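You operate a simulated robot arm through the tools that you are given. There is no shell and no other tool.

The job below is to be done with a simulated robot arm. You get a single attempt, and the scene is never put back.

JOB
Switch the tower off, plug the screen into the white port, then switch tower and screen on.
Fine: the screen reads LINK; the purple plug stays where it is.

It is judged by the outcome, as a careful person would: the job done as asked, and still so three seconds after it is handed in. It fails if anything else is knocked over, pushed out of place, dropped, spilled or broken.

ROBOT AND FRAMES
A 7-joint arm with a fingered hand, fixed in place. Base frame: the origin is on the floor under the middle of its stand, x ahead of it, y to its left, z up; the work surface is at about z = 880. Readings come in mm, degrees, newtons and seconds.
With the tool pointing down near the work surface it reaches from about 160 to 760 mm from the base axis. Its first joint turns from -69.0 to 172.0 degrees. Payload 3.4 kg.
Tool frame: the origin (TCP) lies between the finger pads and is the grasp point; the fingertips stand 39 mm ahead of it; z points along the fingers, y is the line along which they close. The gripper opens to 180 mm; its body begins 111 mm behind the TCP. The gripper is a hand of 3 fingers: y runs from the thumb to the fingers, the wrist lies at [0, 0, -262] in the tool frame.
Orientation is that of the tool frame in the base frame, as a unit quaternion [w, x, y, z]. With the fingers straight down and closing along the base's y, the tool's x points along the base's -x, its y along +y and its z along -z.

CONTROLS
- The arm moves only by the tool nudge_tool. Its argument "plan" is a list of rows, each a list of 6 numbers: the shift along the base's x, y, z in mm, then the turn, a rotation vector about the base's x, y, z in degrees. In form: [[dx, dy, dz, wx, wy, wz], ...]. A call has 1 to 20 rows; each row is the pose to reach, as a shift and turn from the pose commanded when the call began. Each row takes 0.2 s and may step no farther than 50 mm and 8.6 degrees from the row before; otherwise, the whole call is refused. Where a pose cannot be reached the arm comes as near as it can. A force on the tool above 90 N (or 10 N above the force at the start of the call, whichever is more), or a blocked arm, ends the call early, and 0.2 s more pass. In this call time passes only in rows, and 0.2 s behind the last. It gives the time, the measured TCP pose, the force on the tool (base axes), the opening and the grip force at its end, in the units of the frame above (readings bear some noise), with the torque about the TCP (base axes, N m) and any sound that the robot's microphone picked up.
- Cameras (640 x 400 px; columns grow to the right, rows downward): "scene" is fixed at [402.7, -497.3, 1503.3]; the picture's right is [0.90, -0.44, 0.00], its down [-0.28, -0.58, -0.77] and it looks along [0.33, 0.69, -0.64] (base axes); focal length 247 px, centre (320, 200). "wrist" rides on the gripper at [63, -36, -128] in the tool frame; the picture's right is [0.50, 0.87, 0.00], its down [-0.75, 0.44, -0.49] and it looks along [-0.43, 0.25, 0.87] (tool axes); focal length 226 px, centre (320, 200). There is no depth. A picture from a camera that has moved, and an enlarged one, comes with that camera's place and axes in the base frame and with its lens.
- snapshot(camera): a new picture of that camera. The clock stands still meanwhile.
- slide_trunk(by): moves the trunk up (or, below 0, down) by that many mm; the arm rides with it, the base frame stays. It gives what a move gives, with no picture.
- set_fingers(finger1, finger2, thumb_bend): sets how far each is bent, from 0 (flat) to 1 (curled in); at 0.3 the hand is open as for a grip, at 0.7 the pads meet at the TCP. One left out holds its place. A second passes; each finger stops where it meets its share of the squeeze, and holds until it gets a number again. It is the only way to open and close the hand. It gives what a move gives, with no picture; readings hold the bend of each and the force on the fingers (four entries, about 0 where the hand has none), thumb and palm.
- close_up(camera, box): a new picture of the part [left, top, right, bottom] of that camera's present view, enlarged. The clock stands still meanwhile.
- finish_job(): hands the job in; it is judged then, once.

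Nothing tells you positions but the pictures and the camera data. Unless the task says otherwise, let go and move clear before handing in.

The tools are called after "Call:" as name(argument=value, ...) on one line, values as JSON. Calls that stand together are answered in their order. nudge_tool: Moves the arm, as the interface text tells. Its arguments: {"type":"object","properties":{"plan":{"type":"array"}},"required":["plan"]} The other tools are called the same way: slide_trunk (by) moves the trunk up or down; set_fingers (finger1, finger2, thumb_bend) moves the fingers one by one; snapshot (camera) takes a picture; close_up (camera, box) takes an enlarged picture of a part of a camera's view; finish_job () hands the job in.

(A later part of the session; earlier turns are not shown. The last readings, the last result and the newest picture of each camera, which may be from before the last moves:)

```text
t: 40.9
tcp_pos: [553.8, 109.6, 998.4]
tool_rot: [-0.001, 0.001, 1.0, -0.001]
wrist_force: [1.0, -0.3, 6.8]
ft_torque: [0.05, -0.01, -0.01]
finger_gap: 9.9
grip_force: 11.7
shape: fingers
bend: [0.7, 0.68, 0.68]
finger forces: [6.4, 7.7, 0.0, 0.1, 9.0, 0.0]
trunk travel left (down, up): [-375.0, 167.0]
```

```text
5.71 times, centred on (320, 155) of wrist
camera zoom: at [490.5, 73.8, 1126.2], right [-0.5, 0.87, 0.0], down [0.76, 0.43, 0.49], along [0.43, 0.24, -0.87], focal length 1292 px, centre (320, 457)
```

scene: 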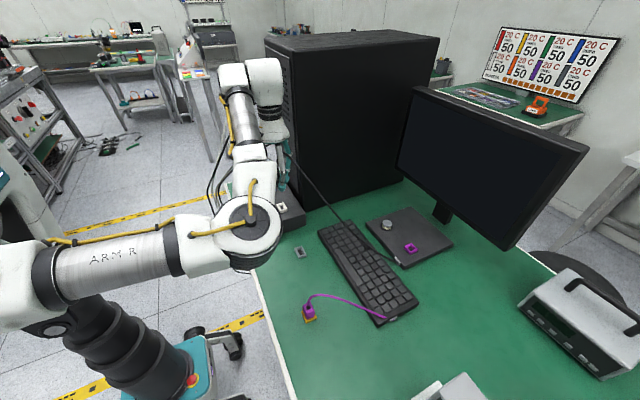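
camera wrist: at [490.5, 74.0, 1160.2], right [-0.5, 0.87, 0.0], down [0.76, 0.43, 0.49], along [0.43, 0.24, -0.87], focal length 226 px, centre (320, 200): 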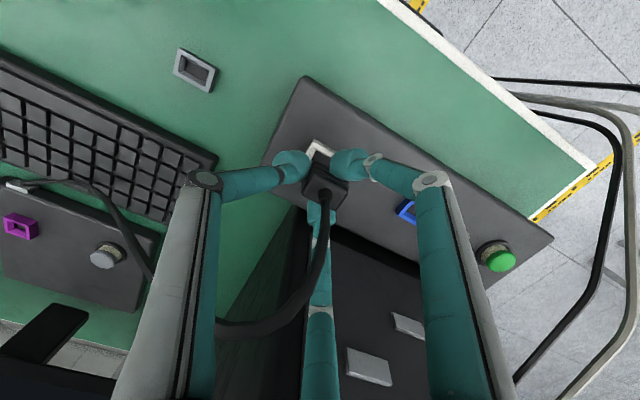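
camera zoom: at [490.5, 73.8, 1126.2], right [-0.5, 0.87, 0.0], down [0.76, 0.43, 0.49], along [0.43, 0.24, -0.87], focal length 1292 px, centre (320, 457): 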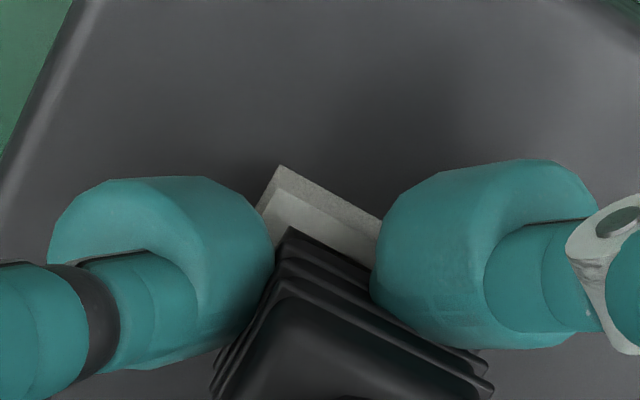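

The plug is now as deep in the port as it was in its holder, at 6.8 N, but I've heard no click. I'll press a bit more.

Call:
nudge_tool(plan=[[0, 0, -1, 0, 0, 0], [0, 0, -2, 0, 0, 0]])

Call:
close_up(camera="wrist", box=[270, 120, 370, 190])

```text
t: 41.5
tcp_pos: [553.6, 109.1, 995.8]
tool_rot: [0.0, 0.002, 1.0, -0.002]
wrist_force: [0.9, -1.4, 13.0]
ft_torque: [-0.09, -0.01, 0.02]
finger_gap: 8.6
grip_force: 12.3
shape: fingers
bend: [0.7, 0.69, 0.69]
finger forces: [6.7, 7.9, 0.0, 0.1, 9.8, 0.0]
trunk travel left (down, up): [-375.0, 167.0]
```

```text
5.71 times, centred on (320, 155) of wrist
camera zoom: at [490.6, 73.2, 1124.6], right [-0.5, 0.87, 0.0], down [0.76, 0.43, 0.49], along [0.43, 0.24, -0.87], focal length 1292 px, centre (320, 457)
```

zoom: 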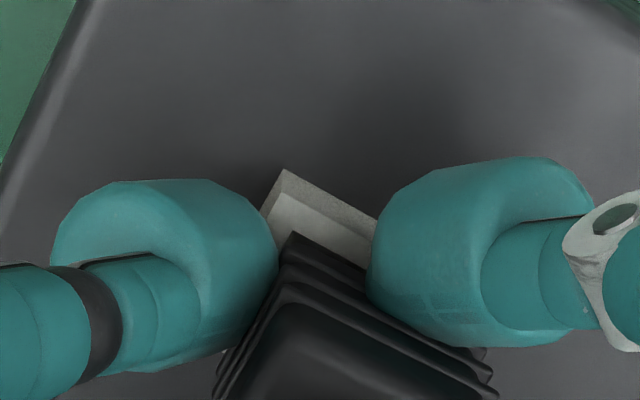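

Force has reached 13 N and the plug isn't going deeper, and the fingertips may be touching the port rim. I'll check from the scene camera before deciding.

Call:
close_up(camera="scene", box=[260, 170, 310, 220])

Call:
snapshot(camera="wrist")

Call:
snapshot(camera="scene")

```text
8.00 times, centred on (285, 195) of scene
camera zoom: at [402.7, -497.3, 1503.3], right [0.9, -0.44, 0.0], down [-0.28, -0.58, -0.77], along [0.33, 0.69, -0.64], focal length 1976 px, centre (600, 240)
```

zoom: 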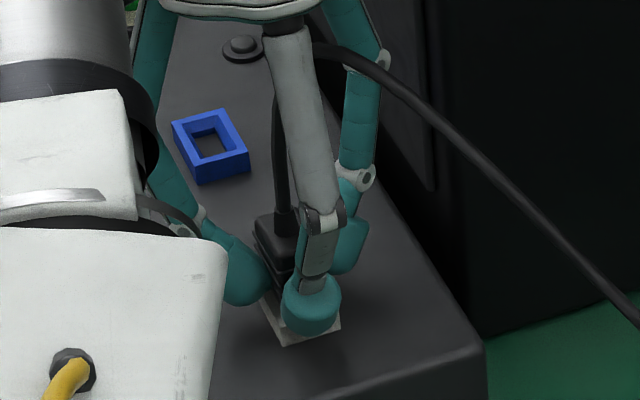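

```text
taken
camera wrist: at [490.6, 73.2, 1124.6], right [-0.5, 0.87, 0.0], down [0.76, 0.43, 0.49], along [0.43, 0.24, -0.87], focal length 226 px, centre (320, 200)
```

wrist: 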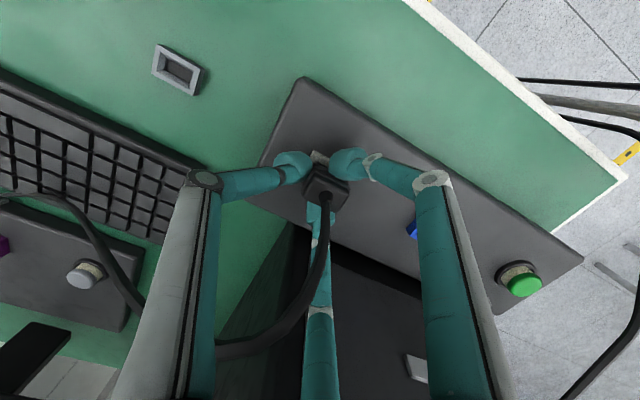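

```text
taken
```

scene: 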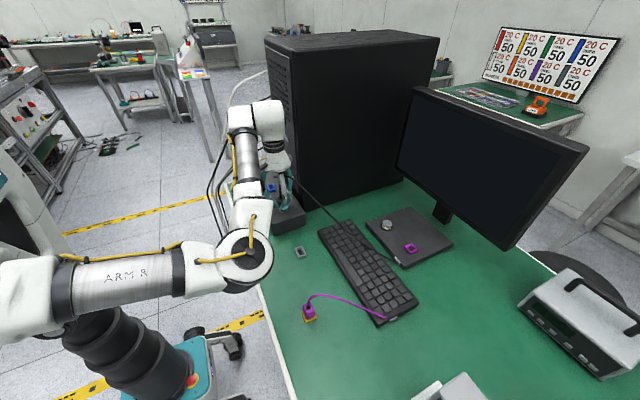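

The plug is in the port and the thumb tip is right at the port rim, so I can't push lower with this grip. I'll open the fingers gently, then rise and press the plug home from above, around the cable boot.

Call:
set_fingers(finger1=0.58, finger2=0.58, thumb_bend=0.58)

Call:
close_up(camera="wrist", box=[220, 90, 420, 230])

Call:
close_up(camera="scene", box=[260, 170, 310, 220])

```text
t: 42.5
tcp_pos: [553.5, 108.9, 995.4]
tool_rot: [-0.001, 0.001, 1.0, -0.001]
wrist_force: [0.4, 0.0, 0.8]
ft_torque: [-0.01, 0.01, 0.0]
finger_gap: 44.7
grip_force: 0.0
shape: fingers
bend: [0.57, 0.57, 0.57]
finger forces: [0.0, 0.1, 0.0, 0.0, 0.0, 0.0]
trunk travel left (down, up): [-375.0, 167.0]
```

```text
2.86 times, centred on (320, 160) of wrist
camera zoom: at [491.2, 73.9, 1123.6], right [-0.5, 0.87, 0.0], down [0.76, 0.43, 0.49], along [0.42, 0.24, -0.87], focal length 646 px, centre (320, 314)
```

zoom: 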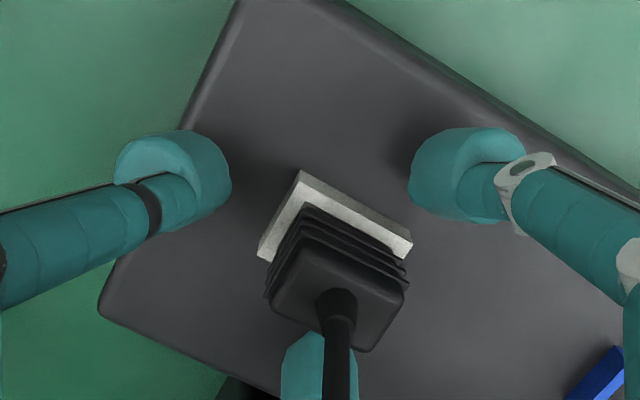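

```text
8.00 times, centred on (285, 195) of scene
camera zoom: at [402.7, -497.3, 1503.3], right [0.9, -0.44, 0.0], down [-0.28, -0.58, -0.77], along [0.33, 0.69, -0.64], focal length 1976 px, centre (600, 240)
```

zoom: 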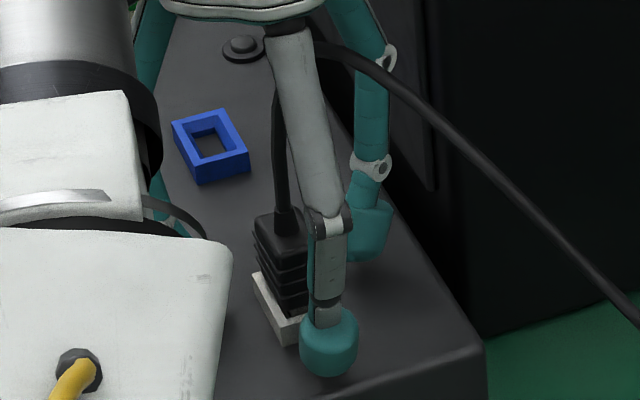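

The plug stands upright in the white port on its own. I'll zoom in to compare its seating depth with how it sat in the holder.

Call:
close_up(camera="scene", box=[270, 185, 310, 225])

Call:
close_up(camera="wrist", box=[275, 120, 375, 190])

```text
10.00 times, centred on (290, 205) of scene
camera zoom: at [402.7, -497.3, 1503.3], right [0.9, -0.44, 0.0], down [-0.28, -0.58, -0.77], along [0.33, 0.69, -0.64], focal length 2470 px, centre (620, 150)
```

zoom: 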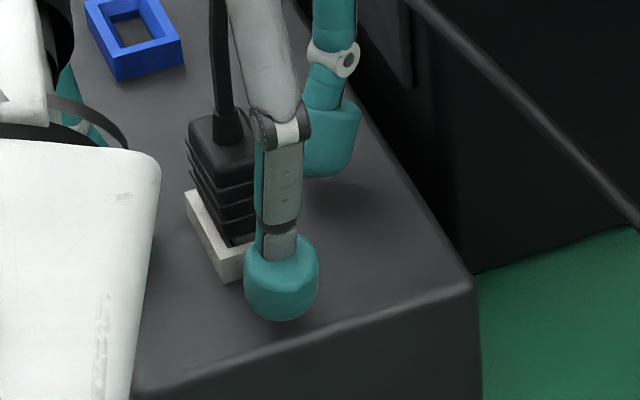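

```text
5.71 times, centred on (325, 155) of wrist
camera zoom: at [491.2, 73.9, 1123.6], right [-0.5, 0.87, 0.0], down [0.76, 0.43, 0.49], along [0.42, 0.24, -0.87], focal length 1292 px, centre (291, 457)
```

zoom: 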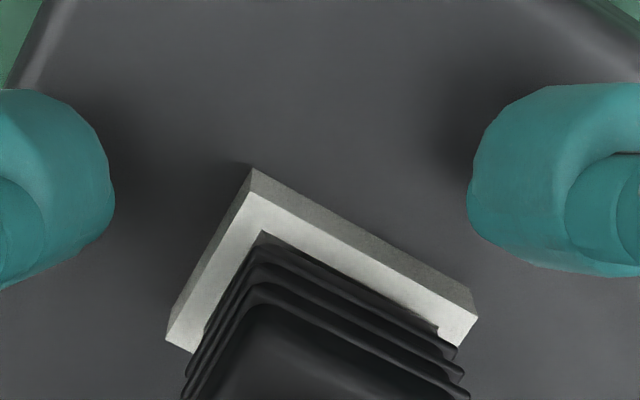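

The depth looks about the same as in the holder, but I heard no click. To be sure, I'll rise clear, centre over the plug, and press it from the top with the fingertips around the boot.

Call:
nudge_tool(plan=[[0, 0, 10, 0, 0, 0], [0, 0, 25, 0, 0, 0], [-1, 1.5, 36, 0, 0, 0], [-2.4, 3.3, 45, 0, 0, 0]])

Call:
snapshot(camera="wrist")

Call:
close_up(camera="wrist", box=[260, 100, 380, 190])

Call:
close_up(camera="scene", box=[260, 165, 320, 225])

```text
t: 43.5
tcp_pos: [549.8, 111.5, 1040.1]
tool_rot: [-0.002, 0.001, 1.0, -0.001]
wrist_force: [0.1, -0.8, 0.6]
ft_torque: [0.02, 0.01, 0.0]
finger_gap: 44.3
grip_force: 0.0
shape: fingers
bend: [0.57, 0.57, 0.57]
finger forces: [0.0, 0.1, 0.0, 0.0, 0.0, 0.0]
trunk travel left (down, up): [-375.0, 167.0]
```

```text
taken
camera wrist: at [488.2, 76.1, 1168.6], right [-0.5, 0.87, 0.0], down [0.76, 0.43, 0.49], along [0.42, 0.24, -0.87], focal length 226 px, centre (320, 200)
```

wrist: 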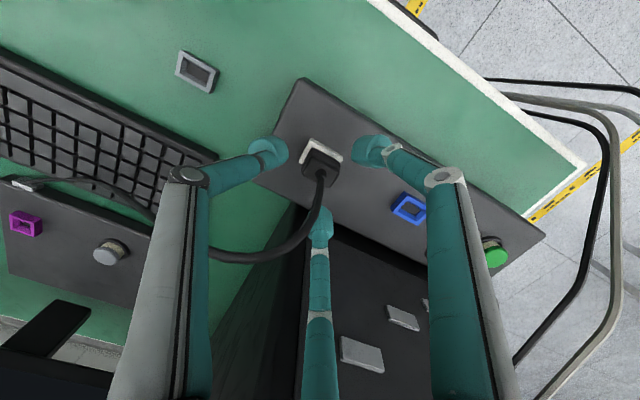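

```text
4.44 times, centred on (320, 145) of wrist
camera zoom: at [488.2, 76.1, 1168.6], right [-0.5, 0.87, 0.0], down [0.76, 0.43, 0.49], along [0.42, 0.24, -0.87], focal length 1005 px, centre (320, 444)
```

zoom: 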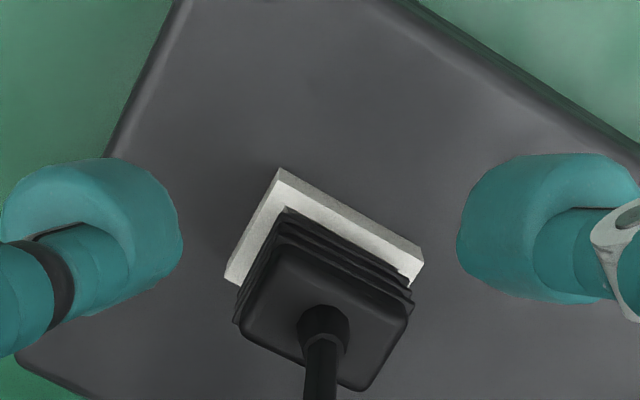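

```text
6.67 times, centred on (290, 195) of scene
camera zoom: at [402.7, -497.3, 1503.3], right [0.9, -0.44, 0.0], down [-0.28, -0.58, -0.77], along [0.33, 0.69, -0.64], focal length 1646 px, centre (520, 233)
```

zoom: 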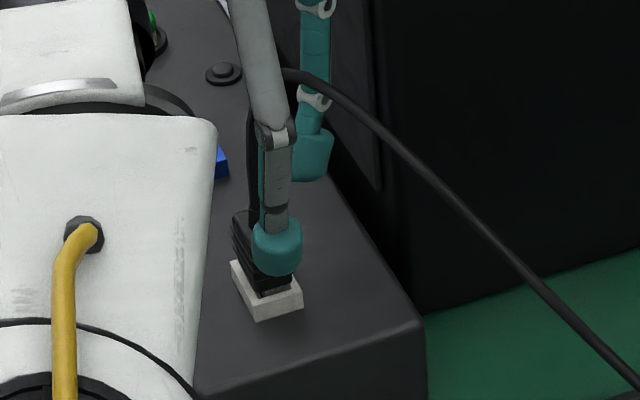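

From this view the plug may stand a few millimetres higher than it did in the holder, so it likely isn't fully home. I'll centre over it, close the fingers around the cable above its top face, and press down.

Call:
nudge_tool(plan=[[1.6, 2.0, -2, 0, 0, 0]])

Call:
set_fingers(finger1=0.66, finger2=0.66, thumb_bend=0.66)

Call:
close_up(camera="wrist", box=[260, 110, 380, 200])

Call:
close_up(camera="scene", box=[260, 165, 320, 225])

```text
t: 43.9
tcp_pos: [553.0, 114.8, 1038.3]
tool_rot: [-0.001, 0.002, 1.0, -0.001]
wrist_force: [-0.4, -0.1, -0.9]
ft_torque: [0.01, 0.01, 0.01]
finger_gap: 44.6
grip_force: 0.1
shape: fingers
bend: [0.57, 0.57, 0.57]
finger forces: [0.1, 0.0, 0.0, 0.0, 0.1, 0.1]
trunk travel left (down, up): [-375.0, 167.0]
```

```text
t: 44.9
tcp_pos: [552.8, 113.9, 1038.6]
tool_rot: [-0.001, 0.001, 1.0, -0.001]
wrist_force: [0.0, 0.3, 0.7]
ft_torque: [0.0, -0.01, -0.03]
finger_gap: 11.0
grip_force: 0.0
shape: fingers
bend: [0.66, 0.66, 0.66]
finger forces: [0.0, 0.1, 0.1, 0.1, 0.1, 0.0]
trunk travel left (down, up): [-375.0, 167.0]
```

```text
4.44 times, centred on (320, 155) of wrist
camera zoom: at [490.0, 78.2, 1166.2], right [-0.5, 0.87, 0.0], down [0.76, 0.43, 0.49], along [0.42, 0.24, -0.87], focal length 1005 px, centre (320, 400)
```

zoom: 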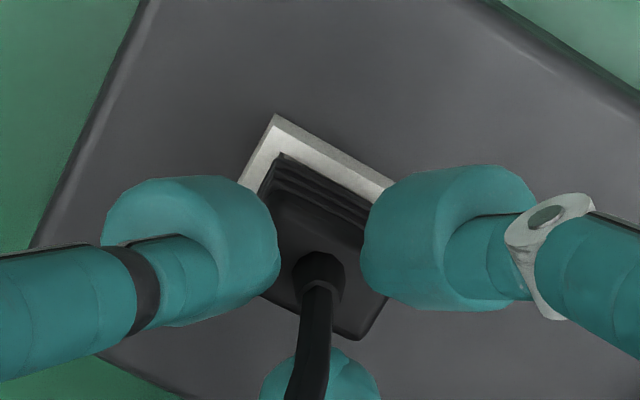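

```text
6.67 times, centred on (290, 195) of scene
camera zoom: at [402.7, -497.3, 1503.3], right [0.9, -0.44, 0.0], down [-0.28, -0.58, -0.77], along [0.33, 0.69, -0.64], focal length 1646 px, centre (520, 233)
```

zoom: 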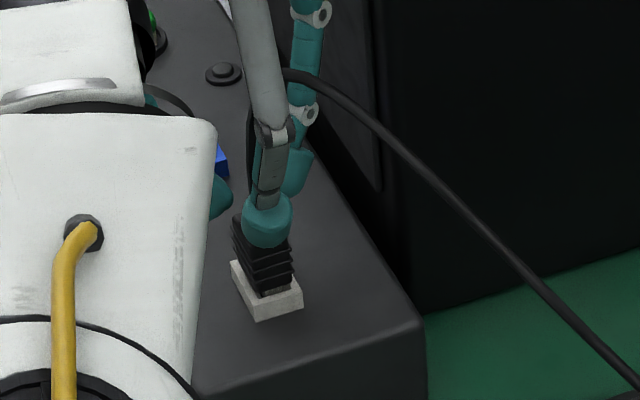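

The plug's front face is now visible under the thumb, so I'll zoom in on it.

Call:
close_up(camera="scene", box=[270, 190, 300, 220])

```text
13.33 times, centred on (285, 205) of scene
camera zoom: at [402.7, -497.3, 1503.3], right [0.9, -0.44, 0.0], down [-0.28, -0.58, -0.77], along [0.33, 0.69, -0.64], focal length 3293 px, centre (787, 133)
```

zoom: 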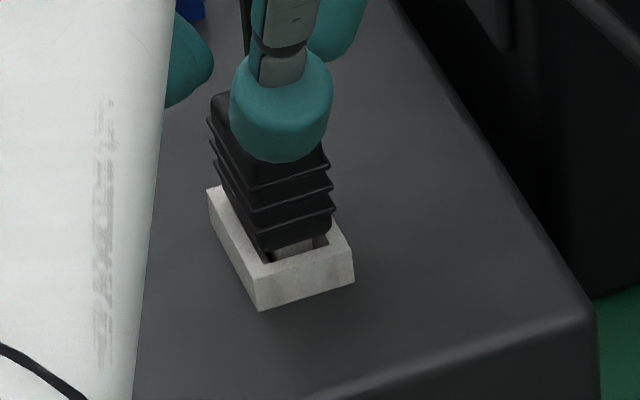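

The tongue is still visible between body and port, about 3 mm short of the holder seating, so it does need pressing. I'll close the tips a bit more around the boot and press down carefully.

Call:
set_fingers(finger1=0.685, finger2=0.685, thumb_bend=0.685)

Call:
nudge_tool(plan=[[0, 0, -2, 0, 0, 0], [0, 0, -4, 0, 0, 0], [0, 0, -6, 0, 0, 0]])

```text
t: 45.9
tcp_pos: [552.4, 113.6, 1037.9]
tool_rot: [-0.001, 0.002, 1.0, 0.0]
wrist_force: [-0.2, -0.2, 0.3]
ft_torque: [-0.01, 0.01, -0.01]
finger_gap: 3.8
grip_force: 0.1
shape: fingers
bend: [0.68, 0.68, 0.68]
finger forces: [0.0, 0.0, 0.0, 0.1, 0.1, 0.0]
trunk travel left (down, up): [-375.0, 167.0]
```

```text
t: 46.7
tcp_pos: [553.0, 114.8, 1032.3]
tool_rot: [-0.001, 0.001, 1.0, -0.001]
wrist_force: [0.5, -0.9, -0.5]
ft_torque: [0.02, 0.01, -0.01]
finger_gap: 4.0
grip_force: 0.0
shape: fingers
bend: [0.68, 0.68, 0.68]
finger forces: [0.0, 0.0, 0.0, 0.0, 0.1, 0.0]
trunk travel left (down, up): [-375.0, 167.0]
```

Call:
nudge_tool(plan=[[0, 0, -2, 0, 0, 0], [0, 0, -4, 0, 0, 0]])

Call:
close_up(camera="wrist", box=[260, 110, 380, 200])

```text
t: 47.3
tcp_pos: [553.2, 114.9, 1026.9]
tool_rot: [0.0, 0.002, 1.0, -0.001]
wrist_force: [-0.3, 0.1, -0.5]
ft_torque: [-0.02, -0.01, -0.02]
finger_gap: 4.1
grip_force: 0.1
shape: fingers
bend: [0.68, 0.68, 0.68]
finger forces: [0.0, 0.0, 0.0, 0.1, 0.0, 0.0]
trunk travel left (down, up): [-375.0, 167.0]
```

```text
4.44 times, centred on (320, 155) of wrist
camera zoom: at [490.3, 79.5, 1155.9], right [-0.5, 0.87, 0.0], down [0.76, 0.43, 0.49], along [0.43, 0.24, -0.87], focal length 1005 px, centre (320, 400)
```

zoom: 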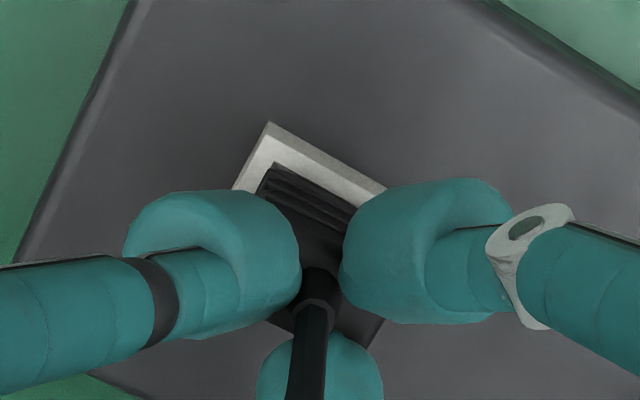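

Call:
nudge_tool(plan=[[0, 0, -1.5, 0, 0, 0], [0, 0, -3, 0, 0, 0]])

Call:
nudge_tool(plan=[[0, 0, -1, 0, 0, 0], [0, 0, -2, 0, 0, 0]])

```text
t: 47.9
tcp_pos: [554.1, 115.9, 1027.2]
tool_rot: [0.001, 0.001, 1.0, 0.0]
wrist_force: [0.3, 1.0, 12.0]
ft_torque: [-0.01, -0.02, 0.02]
finger_gap: 3.1
grip_force: 5.5
shape: fingers
bend: [0.68, 0.69, 0.68]
finger forces: [3.0, 4.9, 0.1, 0.0, 3.9, 0.0]
trunk travel left (down, up): [-375.0, 167.0]
```

```text
t: 48.5
tcp_pos: [552.6, 113.3, 1025.5]
tool_rot: [0.001, 0.002, 1.0, 0.0]
wrist_force: [2.5, -1.0, 25.6]
ft_torque: [-0.04, -0.17, -0.01]
finger_gap: 2.6
grip_force: 12.8
shape: fingers
bend: [0.69, 0.7, 0.69]
finger forces: [4.6, 10.4, 0.0, 0.0, 11.5, 0.0]
trunk travel left (down, up): [-375.0, 167.0]
```

Force is at 25.6 N with no click. I'll stop there and look.

Call:
close_up(camera="scene", box=[270, 190, 300, 220])

Call:
close_up(camera="wrist", box=[260, 110, 380, 200])

```text
13.33 times, centred on (285, 205) of scene
camera zoom: at [402.7, -497.3, 1503.3], right [0.9, -0.44, 0.0], down [-0.28, -0.58, -0.77], along [0.33, 0.69, -0.64], focal length 3293 px, centre (787, 133)
```

zoom: 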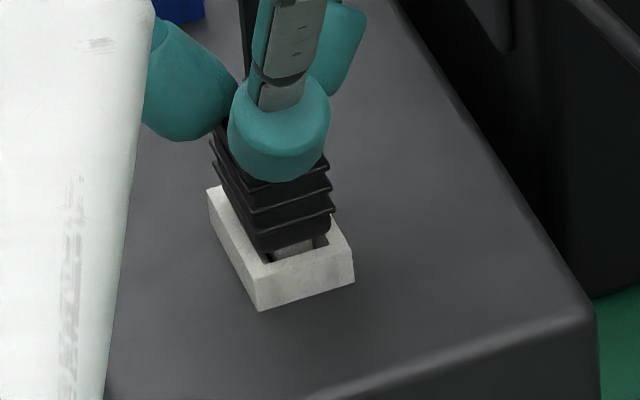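

```text
4.44 times, centred on (320, 155) of wrist
camera zoom: at [489.6, 78.6, 1153.7], right [-0.5, 0.87, 0.0], down [0.75, 0.43, 0.49], along [0.43, 0.24, -0.87], focal length 1005 px, centre (320, 400)
```

zoom: 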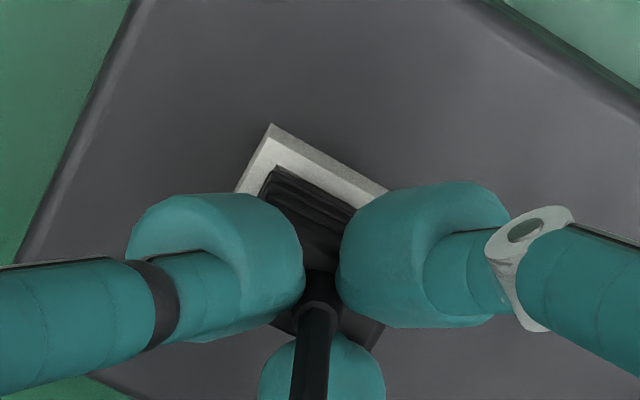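

On closer comparison of the ridge-to-rim distance (8.7 mm here against 8.3 mm in the holder), the plug is at the same depth. It doesn't budge under 25 N, so it is bottomed out. I'll ease off, open the fingers and check that it stays put.

Call:
nudge_tool(plan=[[0, 0, 2, 0, 0, 0], [0, 0, 4, 0, 0, 0], [0, 0, 6, 0, 0, 0]])

Call:
set_fingers(finger1=0.57, finger2=0.57, thumb_bend=0.57)

Call:
close_up(camera="scene", box=[270, 190, 300, 220])

Call:
close_up(camera="wrist", box=[260, 110, 380, 200])

```text
t: 49.3
tcp_pos: [553.5, 114.8, 1027.8]
tool_rot: [-0.002, 0.001, 1.0, -0.003]
wrist_force: [0.3, 1.0, 3.6]
ft_torque: [0.02, -0.1, 0.04]
finger_gap: 3.0
grip_force: 2.0
shape: fingers
bend: [0.68, 0.69, 0.68]
finger forces: [0.1, 3.2, 0.1, 0.1, 0.6, 0.0]
trunk travel left (down, up): [-375.0, 167.0]
```

```text
t: 50.3
tcp_pos: [553.5, 114.7, 1028.3]
tool_rot: [-0.001, 0.002, 1.0, 0.0]
wrist_force: [-0.6, -0.3, 0.0]
ft_torque: [-0.01, 0.02, -0.02]
finger_gap: 48.5
grip_force: 0.1
shape: fingers
bend: [0.56, 0.56, 0.56]
finger forces: [0.0, 0.0, 0.0, 0.0, 0.0, 0.0]
trunk travel left (down, up): [-375.0, 167.0]
```

```text
13.33 times, centred on (285, 205) of scene
camera zoom: at [402.7, -497.3, 1503.3], right [0.9, -0.44, 0.0], down [-0.28, -0.58, -0.77], along [0.33, 0.69, -0.64], focal length 3293 px, centre (787, 133)
```

zoom: 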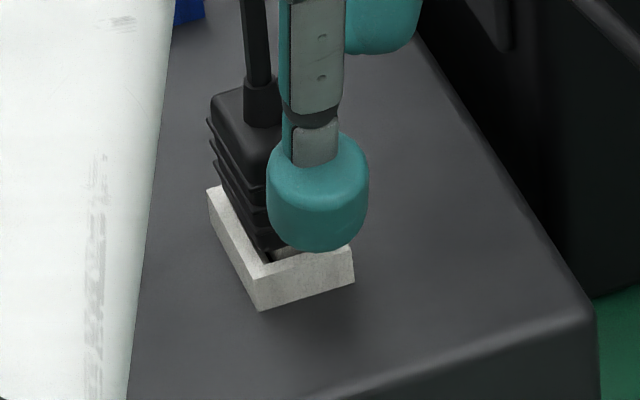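

```text
4.44 times, centred on (320, 155) of wrist
camera zoom: at [491.1, 78.8, 1156.7], right [-0.5, 0.87, 0.0], down [0.76, 0.43, 0.49], along [0.42, 0.24, -0.87], focal length 1005 px, centre (320, 400)
```

zoom: 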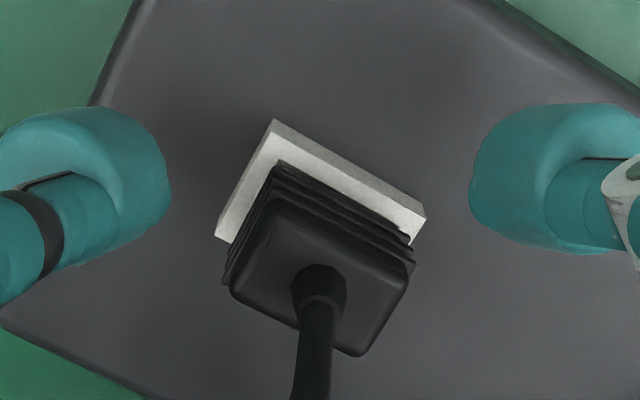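

The plug stays seated, upright and centred in the white port. I'll rise straight up, clear of the plug and cable.

Call:
nudge_tool(plan=[[0, 0, 15, 0, 0, 0], [0, 0, 35, 0, 0, 0], [0, 0, 60, 0, 0, 0], [0, 0, 90, 0, 0, 0], [0, 0, 120, 0, 0, 0]])

Call:
snapshot(camera="wrist")

Call:
snapshot(camera="scene")

Call:
close_up(camera="scene", box=[265, 175, 315, 225])

```text
t: 51.5
tcp_pos: [552.7, 114.9, 1148.1]
tool_rot: [-0.002, 0.001, 1.0, -0.001]
wrist_force: [0.3, 0.7, -0.6]
ft_torque: [0.01, -0.05, -0.01]
finger_gap: 48.6
grip_force: 0.0
shape: fingers
bend: [0.56, 0.56, 0.56]
finger forces: [0.0, 0.1, 0.0, 0.0, 0.1, 0.0]
trunk travel left (down, up): [-375.0, 167.0]
```

```text
taken
camera wrist: at [490.4, 79.6, 1276.5], right [-0.5, 0.87, 0.0], down [0.76, 0.43, 0.49], along [0.43, 0.24, -0.87], focal length 226 px, centre (320, 200)
```

wrist: 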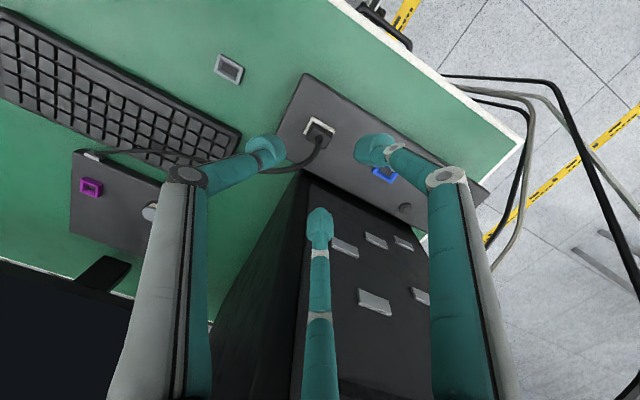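

```text
taken
```

scene: 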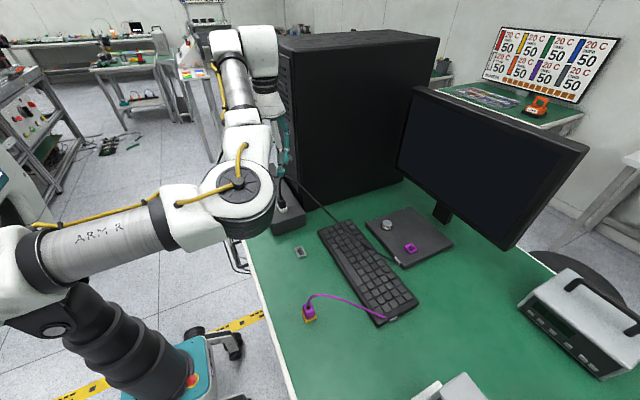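

```text
8.00 times, centred on (290, 200) of scene
camera zoom: at [402.7, -497.3, 1503.3], right [0.9, -0.44, 0.0], down [-0.28, -0.58, -0.77], along [0.33, 0.69, -0.64], focal length 1976 px, centre (560, 200)
```

zoom: 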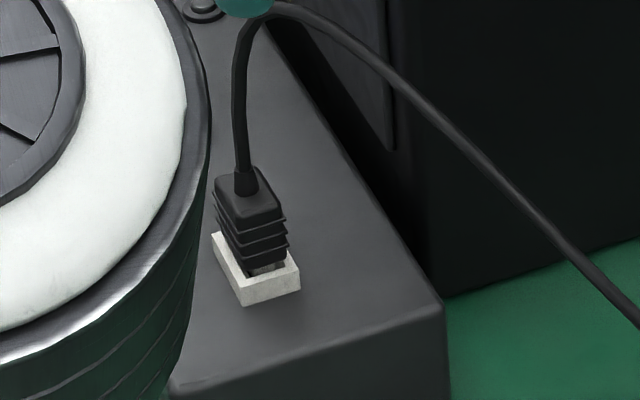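

The view is unobstructed now. I'll take one more zoom on the seated plug before switching on.

Call:
close_up(camera="scene", box=[285, 194, 305, 214])

Call:
close_up(camera="wrist", box=[285, 95, 355, 150])

Call:
close_up(camera="scene", box=[300, 300, 320, 325])

```text
16.00 times, centred on (295, 204) of scene
camera zoom: at [402.7, -497.3, 1503.3], right [0.9, -0.44, 0.0], down [-0.28, -0.58, -0.77], along [0.33, 0.69, -0.64], focal length 3951 px, centre (720, 136)
```

zoom: 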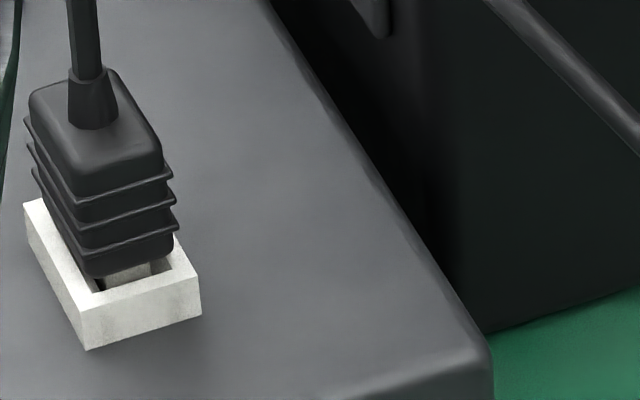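

```text
7.27 times, centred on (320, 122) of wrist
camera zoom: at [490.4, 79.6, 1276.5], right [-0.5, 0.87, 0.0], down [0.76, 0.43, 0.49], along [0.43, 0.24, -0.87], focal length 1644 px, centre (320, 764)
```

zoom: 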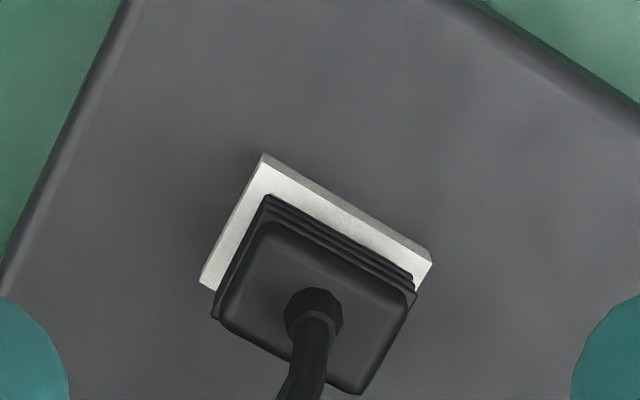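

```text
16.00 times, centred on (310, 312) of scene
camera zoom: at [402.7, -497.3, 1503.3], right [0.9, -0.44, 0.0], down [-0.28, -0.58, -0.77], along [0.33, 0.69, -0.64], focal length 3951 px, centre (480, -1600)
```

zoom: 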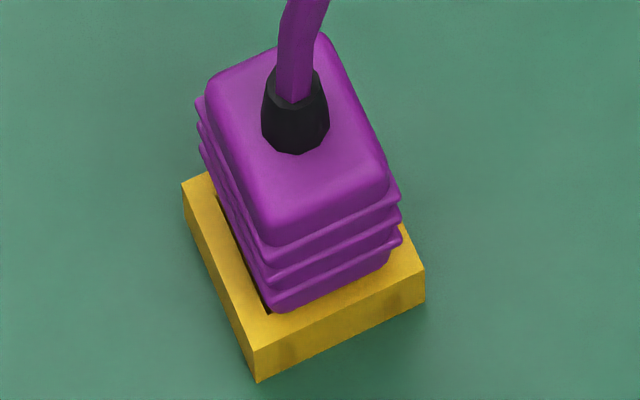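

The purple plug shows no gap at its holder, while the black one shows a sliver of tongue, so it may be about 3 mm short. For a clean check, I'll go back to the same relative pose I used over the holder and compare like with like.

Call:
nudge_tool(plan=[[0, -1, -30, 0, 0, 0], [0, -1, -60, 0, 0, 0], [0, -1, -85, 0, 0, 0], [0, -1, -101, 0, 0, 0]])

Call:
close_up(camera="wrist", box=[220, 100, 420, 225])

Call:
close_up(camera="wrist", box=[280, 115, 360, 175])

```text
t: 52.5
tcp_pos: [553.4, 113.4, 1047.9]
tool_rot: [-0.001, 0.002, 1.0, 0.0]
wrist_force: [-0.5, -0.1, 0.0]
ft_torque: [-0.03, 0.01, -0.01]
finger_gap: 48.9
grip_force: 0.0
shape: fingers
bend: [0.56, 0.56, 0.56]
finger forces: [0.0, 0.0, 0.1, 0.1, 0.0, 0.0]
trunk travel left (down, up): [-375.0, 167.0]
```

```text
3.20 times, centred on (320, 162) of wrist
camera zoom: at [490.6, 77.6, 1176.4], right [-0.5, 0.87, 0.0], down [0.76, 0.43, 0.49], along [0.42, 0.24, -0.87], focal length 723 px, centre (320, 320)
```

zoom: 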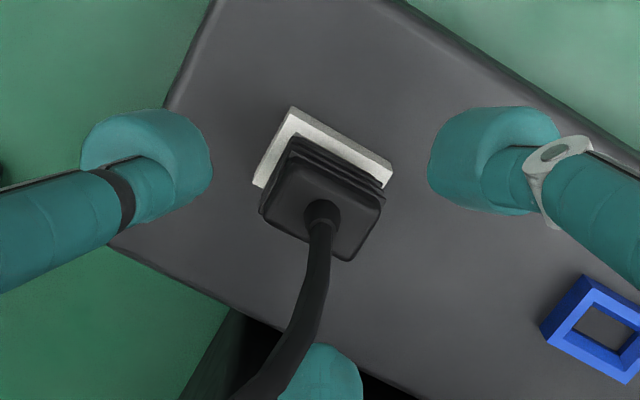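

```text
6.67 times, centred on (320, 145) of wrist
camera zoom: at [490.6, 77.6, 1176.4], right [-0.5, 0.87, 0.0], down [0.76, 0.43, 0.49], along [0.42, 0.24, -0.87], focal length 1507 px, centre (320, 567)
```

zoom: 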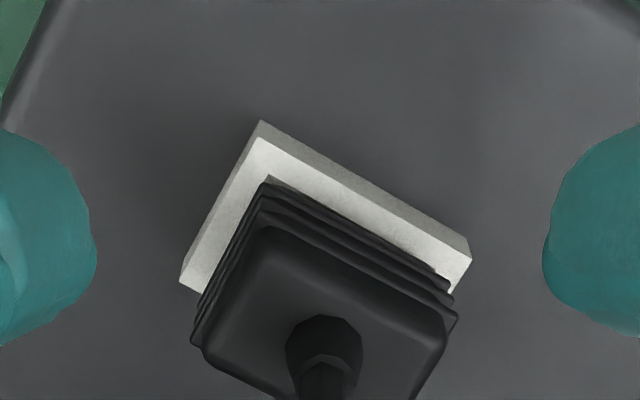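

The view nearly matches the holder view, so the depth is close to the same, but I want certainty. I'll press from the top again, this time with tiny sideways and yaw wiggles so the tongue can settle if it's caught on the chamfer.

Call:
nudge_tool(plan=[[-0.3, -0.5, -5, 0, 0, 0], [-0.3, -0.5, -10, 0, 0, 0]])

Call:
set_fingers(finger1=0.685, finger2=0.685, thumb_bend=0.685)

Call:
nudge_tool(plan=[[0, 0, -4, 0, 0, 0], [0, 0, -8, 0, 0, 0], [0, 0, -10, 0, 0, 0], [0, 0, -11.5, 0, 0, 0]])

```text
t: 53.1
tcp_pos: [553.3, 112.8, 1037.2]
tool_rot: [-0.001, 0.002, 1.0, -0.001]
wrist_force: [-0.3, 0.4, 0.2]
ft_torque: [-0.01, -0.01, 0.03]
finger_gap: 48.5
grip_force: 0.0
shape: fingers
bend: [0.56, 0.56, 0.56]
finger forces: [0.0, 0.0, 0.0, 0.1, 0.0, 0.0]
trunk travel left (down, up): [-375.0, 167.0]
```

```text
t: 54.1
tcp_pos: [553.7, 114.0, 1038.4]
tool_rot: [-0.001, 0.001, 1.0, -0.001]
wrist_force: [0.2, 0.6, -0.2]
ft_torque: [0.01, 0.0, 0.01]
finger_gap: 3.9
grip_force: 0.1
shape: fingers
bend: [0.68, 0.68, 0.68]
finger forces: [0.1, 0.0, 0.0, 0.0, 0.0, 0.0]
trunk travel left (down, up): [-375.0, 167.0]
```

```text
t: 55.1
tcp_pos: [554.3, 113.0, 1026.5]
tool_rot: [-0.001, 0.002, 1.0, -0.001]
wrist_force: [-0.3, 0.3, 0.5]
ft_torque: [0.02, -0.03, -0.03]
finger_gap: 3.9
grip_force: 0.3
shape: fingers
bend: [0.68, 0.68, 0.68]
finger forces: [0.0, 0.6, 0.0, 0.0, 0.0, 0.0]
trunk travel left (down, up): [-375.0, 167.0]
```

Call:
nudge_tool(plan=[[0, 0, -1.5, 0, 0, 0], [0.8, 0, -2, 0, 0, 0], [0.8, 0.8, -2, 0, 0, 0], [-0.8, 0.8, -2, 0, 0, 1.5], [-0.8, -0.8, -2.3, 0, 0, 1.5], [0.8, -0.8, -2.3, 0, 0, -1.5], [0.8, 0.5, -2.3, 0, 0, -1.5], [-0.8, 0, -2.5, 0, 0, 0], [0, 0, -2.5, 0, 0, 0]])

Call:
close_up(camera="wrist", box=[280, 115, 360, 175])

Call:
close_up(camera="scene", box=[285, 194, 305, 214])

```text
t: 57.1
tcp_pos: [552.7, 114.5, 1026.4]
tool_rot: [0.0, 0.001, 1.0, -0.001]
wrist_force: [2.5, 0.0, 22.3]
ft_torque: [-0.05, -0.14, 0.03]
finger_gap: 1.4
grip_force: 11.4
shape: fingers
bend: [0.69, 0.7, 0.69]
finger forces: [4.0, 9.0, 0.0, 0.0, 9.0, 0.0]
trunk travel left (down, up): [-375.0, 167.0]
```

```text
6.67 times, centred on (320, 145) of wrist
camera zoom: at [489.0, 77.6, 1153.9], right [-0.5, 0.87, 0.0], down [0.76, 0.43, 0.49], along [0.43, 0.24, -0.87], focal length 1507 px, centre (320, 567)
```

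zoom: 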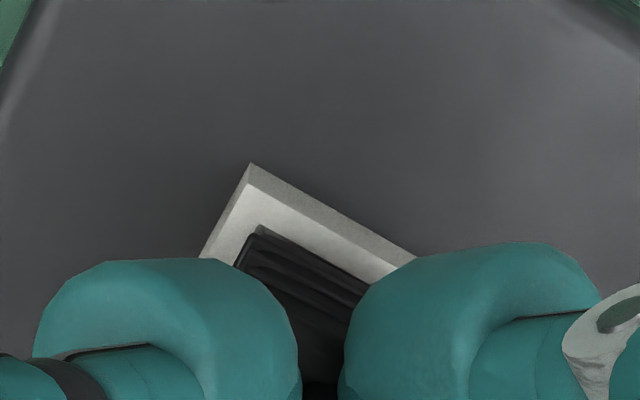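

```text
16.00 times, centred on (295, 204) of scene
camera zoom: at [402.7, -497.3, 1503.3], right [0.9, -0.44, 0.0], down [-0.28, -0.58, -0.77], along [0.33, 0.69, -0.64], focal length 3951 px, centre (720, 136)
```

zoom: 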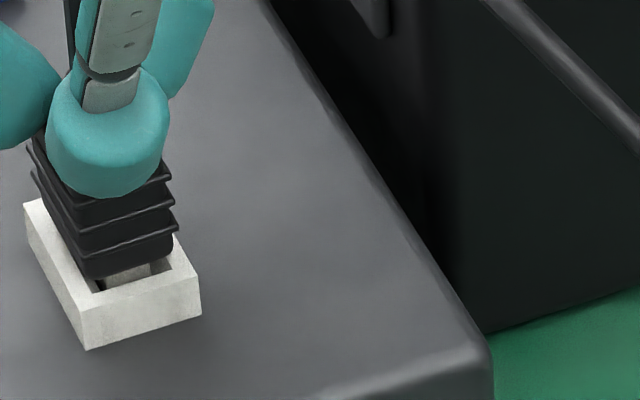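

There's no change under 22 N with wiggling, and the picture is identical. One slightly firmer push will settle it, listening for a click.

Call:
nudge_tool(plan=[[0, 0, -1, 0, 0, 0], [0, 0, -2, 0, 0, 0]])

Call:
close_up(camera="scene", box=[285, 194, 305, 214])

```text
t: 57.7
tcp_pos: [552.6, 112.8, 1025.1]
tool_rot: [0.002, 0.002, 1.0, 0.0]
wrist_force: [2.5, -1.6, 36.0]
ft_torque: [-0.1, -0.18, -0.02]
finger_gap: 1.7
grip_force: 17.8
shape: fingers
bend: [0.7, 0.7, 0.7]
finger forces: [7.9, 12.7, 0.0, 0.0, 16.2, 0.0]
trunk travel left (down, up): [-375.0, 167.0]
```

```text
16.00 times, centred on (295, 204) of scene
camera zoom: at [402.7, -497.3, 1503.3], right [0.9, -0.44, 0.0], down [-0.28, -0.58, -0.77], along [0.33, 0.69, -0.64], focal length 3951 px, centre (720, 136)
```

zoom: 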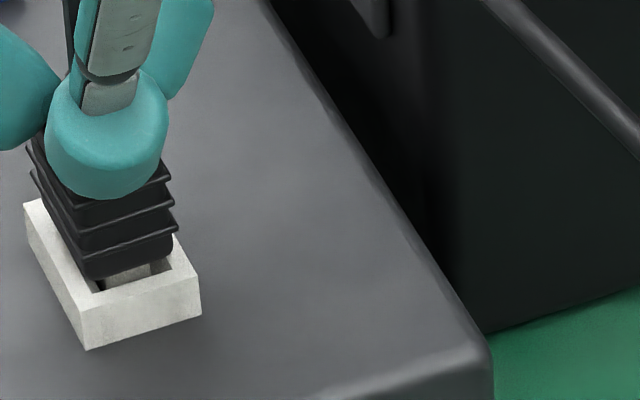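

No movement at 36 N, so the plug is fully bottomed in the white port. I'll ease off, open the fingers and rise clear.

Call:
nudge_tool(plan=[[0, 0, 3, 0, 0, 0], [0, 0, 6, 0, 0, 0], [0, 0, 9, 0, 0, 0]])

Call:
set_fingers(finger1=0.57, finger2=0.57, thumb_bend=0.57)

Call:
nudge_tool(plan=[[0, 0, 20, 0, 0, 0], [0, 0, 50, 0, 0, 0], [0, 0, 85, 0, 0, 0], [0, 0, 120, 0, 0, 0], [-25, 5, 135, 0, 0, 0], [-55, 15, 140, 0, 0, 0]])

Call:
snapshot(camera="wrist")

Call:
close_up(camera="scene", box=[250, 150, 350, 230])

```text
t: 58.5
tcp_pos: [553.3, 113.5, 1028.4]
tool_rot: [-0.004, 0.001, 1.0, -0.003]
wrist_force: [0.6, 0.0, -0.9]
ft_torque: [0.03, -0.02, -0.03]
finger_gap: 2.7
grip_force: 0.1
shape: fingers
bend: [0.68, 0.68, 0.68]
finger forces: [0.1, 0.1, 0.0, 0.1, 0.1, 0.0]
trunk travel left (down, up): [-375.0, 167.0]
```

```text
t: 59.5
tcp_pos: [553.2, 114.5, 1030.2]
tool_rot: [-0.001, 0.002, 1.0, 0.0]
wrist_force: [-0.2, -0.1, 0.3]
ft_torque: [-0.01, -0.01, -0.03]
finger_gap: 48.7
grip_force: 0.0
shape: fingers
bend: [0.56, 0.56, 0.56]
finger forces: [0.0, 0.0, 0.0, 0.0, 0.0, 0.0]
trunk travel left (down, up): [-375.0, 167.0]
```

```text
t: 60.9
tcp_pos: [497.6, 128.5, 1169.9]
tool_rot: [0.0, 0.002, 1.0, -0.001]
wrist_force: [-0.4, -0.7, 0.3]
ft_torque: [0.0, 0.0, -0.05]
finger_gap: 48.9
grip_force: 0.0
shape: fingers
bend: [0.56, 0.56, 0.56]
finger forces: [0.1, 0.1, 0.0, 0.1, 0.0, 0.1]
trunk travel left (down, up): [-375.0, 167.0]
```

```text
taken
camera wrist: at [435.0, 92.8, 1298.7], right [-0.5, 0.87, 0.0], down [0.76, 0.43, 0.49], along [0.42, 0.24, -0.87], focal length 226 px, centre (320, 200)
```

wrist: 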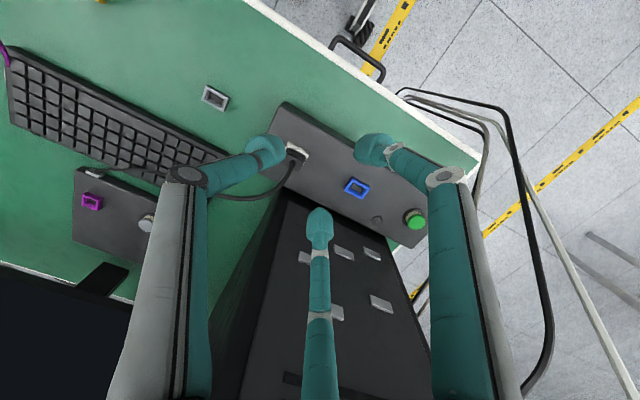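

```text
5.00 times, centred on (300, 190) of scene
camera zoom: at [402.7, -497.3, 1503.3], right [0.9, -0.44, 0.0], down [-0.28, -0.58, -0.77], along [0.33, 0.69, -0.64], focal length 1235 px, centre (420, 250)
```

zoom: 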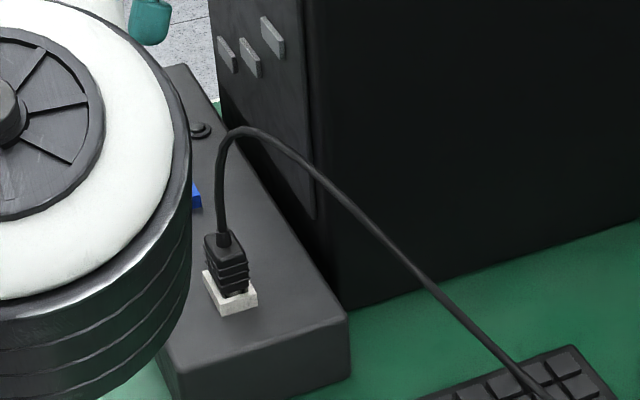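

The plug stays seated with the cable leading back to the screen. Next is the tower's power button, approached with the same tilted pose as before.

Call:
set_fingers(finger1=0.7, finger2=0.7, thumb_bend=0.7)

Call:
nudge_tool(plan=[[0, 5, 0, 0, 0, 7.5], [0, 10, 0, 0, 0, 15], [0, 15, 0, 0, 0, 22.5], [0, 20, 0, 0, 0, 30]])

Call:
nudge_tool(plan=[[1, 30, -14, 6.7, 0, 0], [3, 60, -27, 13.4, 0, 0], [5, 90, -40, 20, 0, 0], [6.4, 119, -54, 26.7, 0, 0]])

Call:
snapshot(camera="wrist")

Call:
snapshot(camera="scene")

```text
t: 61.9
tcp_pos: [499.4, 128.6, 1170.2]
tool_rot: [0.0, 0.001, 1.0, 0.0]
wrist_force: [-0.7, 0.6, 0.3]
ft_torque: [0.0, 0.01, 0.02]
finger_gap: 0.1
grip_force: 0.1
shape: fingers
bend: [0.7, 0.7, 0.7]
finger forces: [0.0, 0.0, 0.0, 0.0, 0.0, 0.0]
trunk travel left (down, up): [-375.0, 167.0]
```

```text
t: 62.9
tcp_pos: [497.5, 149.1, 1171.2]
tool_rot: [0.0, -0.258, 0.966, -0.001]
wrist_force: [0.7, 0.4, -0.5]
ft_torque: [0.01, 0.01, 0.01]
finger_gap: 0.1
grip_force: 0.0
shape: fingers
bend: [0.7, 0.7, 0.7]
finger forces: [0.0, 0.0, 0.0, 0.0, 0.1, 0.1]
trunk travel left (down, up): [-375.0, 167.0]
```

```text
t: 63.9
tcp_pos: [504.5, 268.1, 1118.2]
tool_rot: [0.06, -0.25, 0.94, 0.223]
wrist_force: [0.4, -0.9, -0.2]
ft_torque: [-0.02, 0.0, 0.03]
finger_gap: 0.1
grip_force: 0.0
shape: fingers
bend: [0.7, 0.7, 0.7]
finger forces: [0.1, 0.1, 0.0, 0.0, 0.1, 0.0]
trunk travel left (down, up): [-375.0, 167.0]
```

```text
taken
camera wrist: at [467.2, 154.3, 1203.6], right [-0.86, 0.45, 0.23], down [0.44, 0.45, 0.78], along [0.25, 0.77, -0.59], focal length 226 px, centre (320, 200)
```

wrist: 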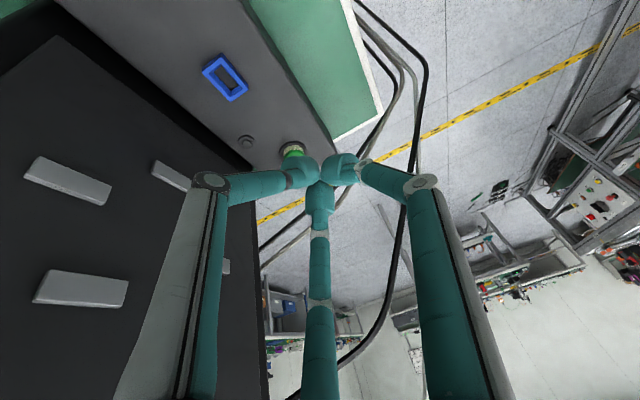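

```text
taken
```

scene: 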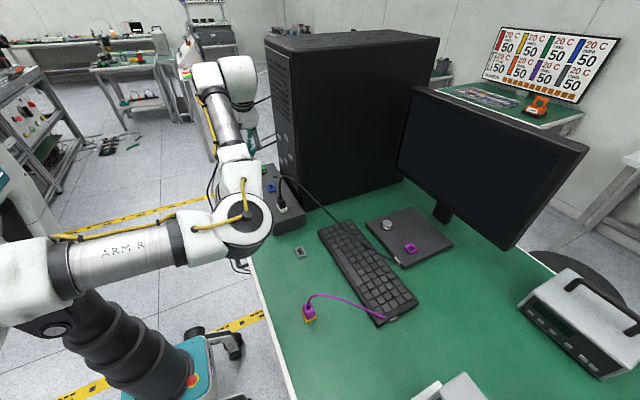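

I have the same view as before. I'll move over the button and check alignment.

Call:
nudge_tool(plan=[[14, 28, -24, 0, 0, 0], [28, 56, -48, 0, 0, 0], [41, 84, -72, 0, 0, 0]])

Call:
close_up(camera="wrist", box=[200, 80, 440, 230])

```text
t: 64.7
tcp_pos: [545.9, 358.2, 1045.1]
tool_rot: [0.058, -0.251, 0.941, 0.221]
wrist_force: [-0.6, 0.0, -0.4]
ft_torque: [0.02, 0.01, 0.05]
finger_gap: 0.0
grip_force: 0.1
shape: fingers
bend: [0.7, 0.7, 0.7]
finger forces: [0.0, 0.0, 0.0, 0.0, 0.0, 0.1]
trunk travel left (down, up): [-375.0, 167.0]
```

```text
2.67 times, centred on (320, 155) of wrist
camera zoom: at [508.1, 245.0, 1131.5], right [-0.86, 0.45, 0.22], down [0.44, 0.46, 0.78], along [0.25, 0.77, -0.59], focal length 603 px, centre (320, 320)
```

zoom: 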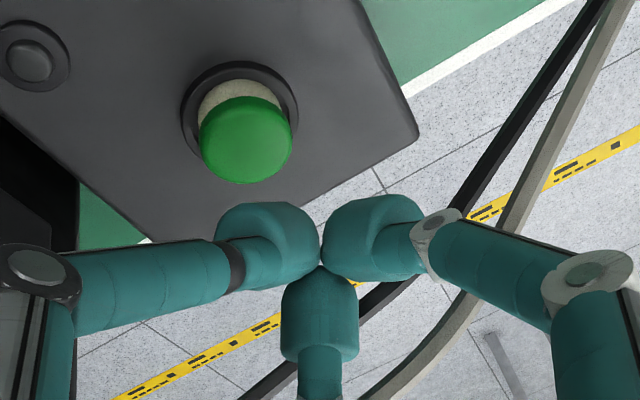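

The cap is visible and my thumb tip is about (1.8, 4.2) mm off, so I'll correct that and descend.

Call:
nudge_tool(plan=[[-1.8, -4.2, -10, 0, 0, 0], [-1.8, -4.2, -22, 0, 0, 0], [-1.8, -4.2, -34, 0, 0, 0], [-1.8, -4.2, -42, 0, 0, 0]])

Call:
close_up(camera="wrist", box=[200, 80, 440, 230])

```text
t: 65.7
tcp_pos: [543.2, 351.3, 1003.2]
tool_rot: [0.059, -0.252, 0.94, 0.221]
wrist_force: [-0.3, 0.3, -0.3]
ft_torque: [-0.01, 0.01, -0.02]
finger_gap: 0.3
grip_force: 0.0
shape: fingers
bend: [0.7, 0.7, 0.7]
finger forces: [0.0, 0.0, 0.1, 0.1, 0.0, 0.0]
trunk travel left (down, up): [-375.0, 167.0]
```

```text
2.67 times, centred on (320, 155) of wrist
camera zoom: at [506.1, 237.5, 1089.4], right [-0.86, 0.45, 0.22], down [0.44, 0.45, 0.78], along [0.25, 0.77, -0.59], focal length 603 px, centre (320, 320)
```

zoom: 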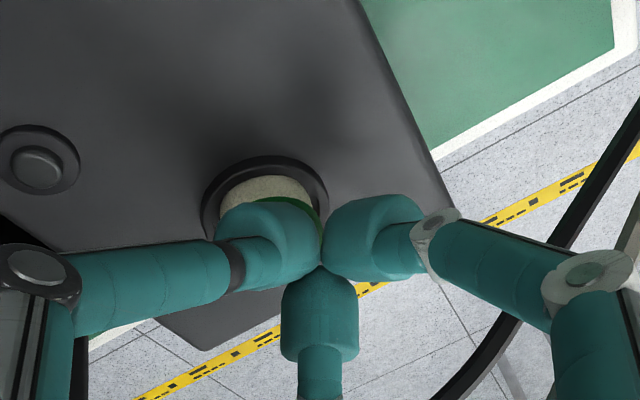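

Call:
nudge_tool(plan=[[0, 0, -2, 0, 0, 0], [0, 0, -4, 0, 0, 0]])

Call:
nudge_tool(plan=[[0, 0, -1, 0, 0, 0], [0, 0, -2, 0, 0, 0]])

```text
t: 66.3
tcp_pos: [542.1, 349.5, 998.4]
tool_rot: [0.06, -0.25, 0.941, 0.222]
wrist_force: [0.0, 0.2, 1.3]
ft_torque: [-0.02, 0.0, 0.0]
finger_gap: 0.0
grip_force: 0.7
shape: fingers
bend: [0.7, 0.7, 0.7]
finger forces: [0.1, 0.0, 0.1, 0.0, 0.7, 0.0]
trunk travel left (down, up): [-375.0, 167.0]
```

```text
t: 66.9
tcp_pos: [543.1, 348.5, 996.7]
tool_rot: [0.059, -0.251, 0.941, 0.222]
wrist_force: [0.8, 0.0, 1.0]
ft_torque: [0.03, 0.03, -0.02]
finger_gap: 0.0
grip_force: 1.2
shape: fingers
bend: [0.7, 0.7, 0.7]
finger forces: [0.0, 0.0, 0.1, 0.0, 1.7, 0.1]
trunk travel left (down, up): [-375.0, 167.0]
```

Call:
nudge_tool(plan=[[0, 0, -1, 0, 0, 0], [0, 0, -2, 0, 0, 0]])

```text
t: 67.5
tcp_pos: [543.5, 348.0, 995.3]
tool_rot: [0.059, -0.251, 0.941, 0.221]
wrist_force: [0.9, 1.2, 2.1]
ft_torque: [0.04, 0.01, -0.03]
finger_gap: 0.0
grip_force: 0.9
shape: fingers
bend: [0.7, 0.7, 0.7]
finger forces: [0.0, 0.0, 0.1, 0.1, 2.8, 0.0]
trunk travel left (down, up): [-375.0, 167.0]
heard: click
```

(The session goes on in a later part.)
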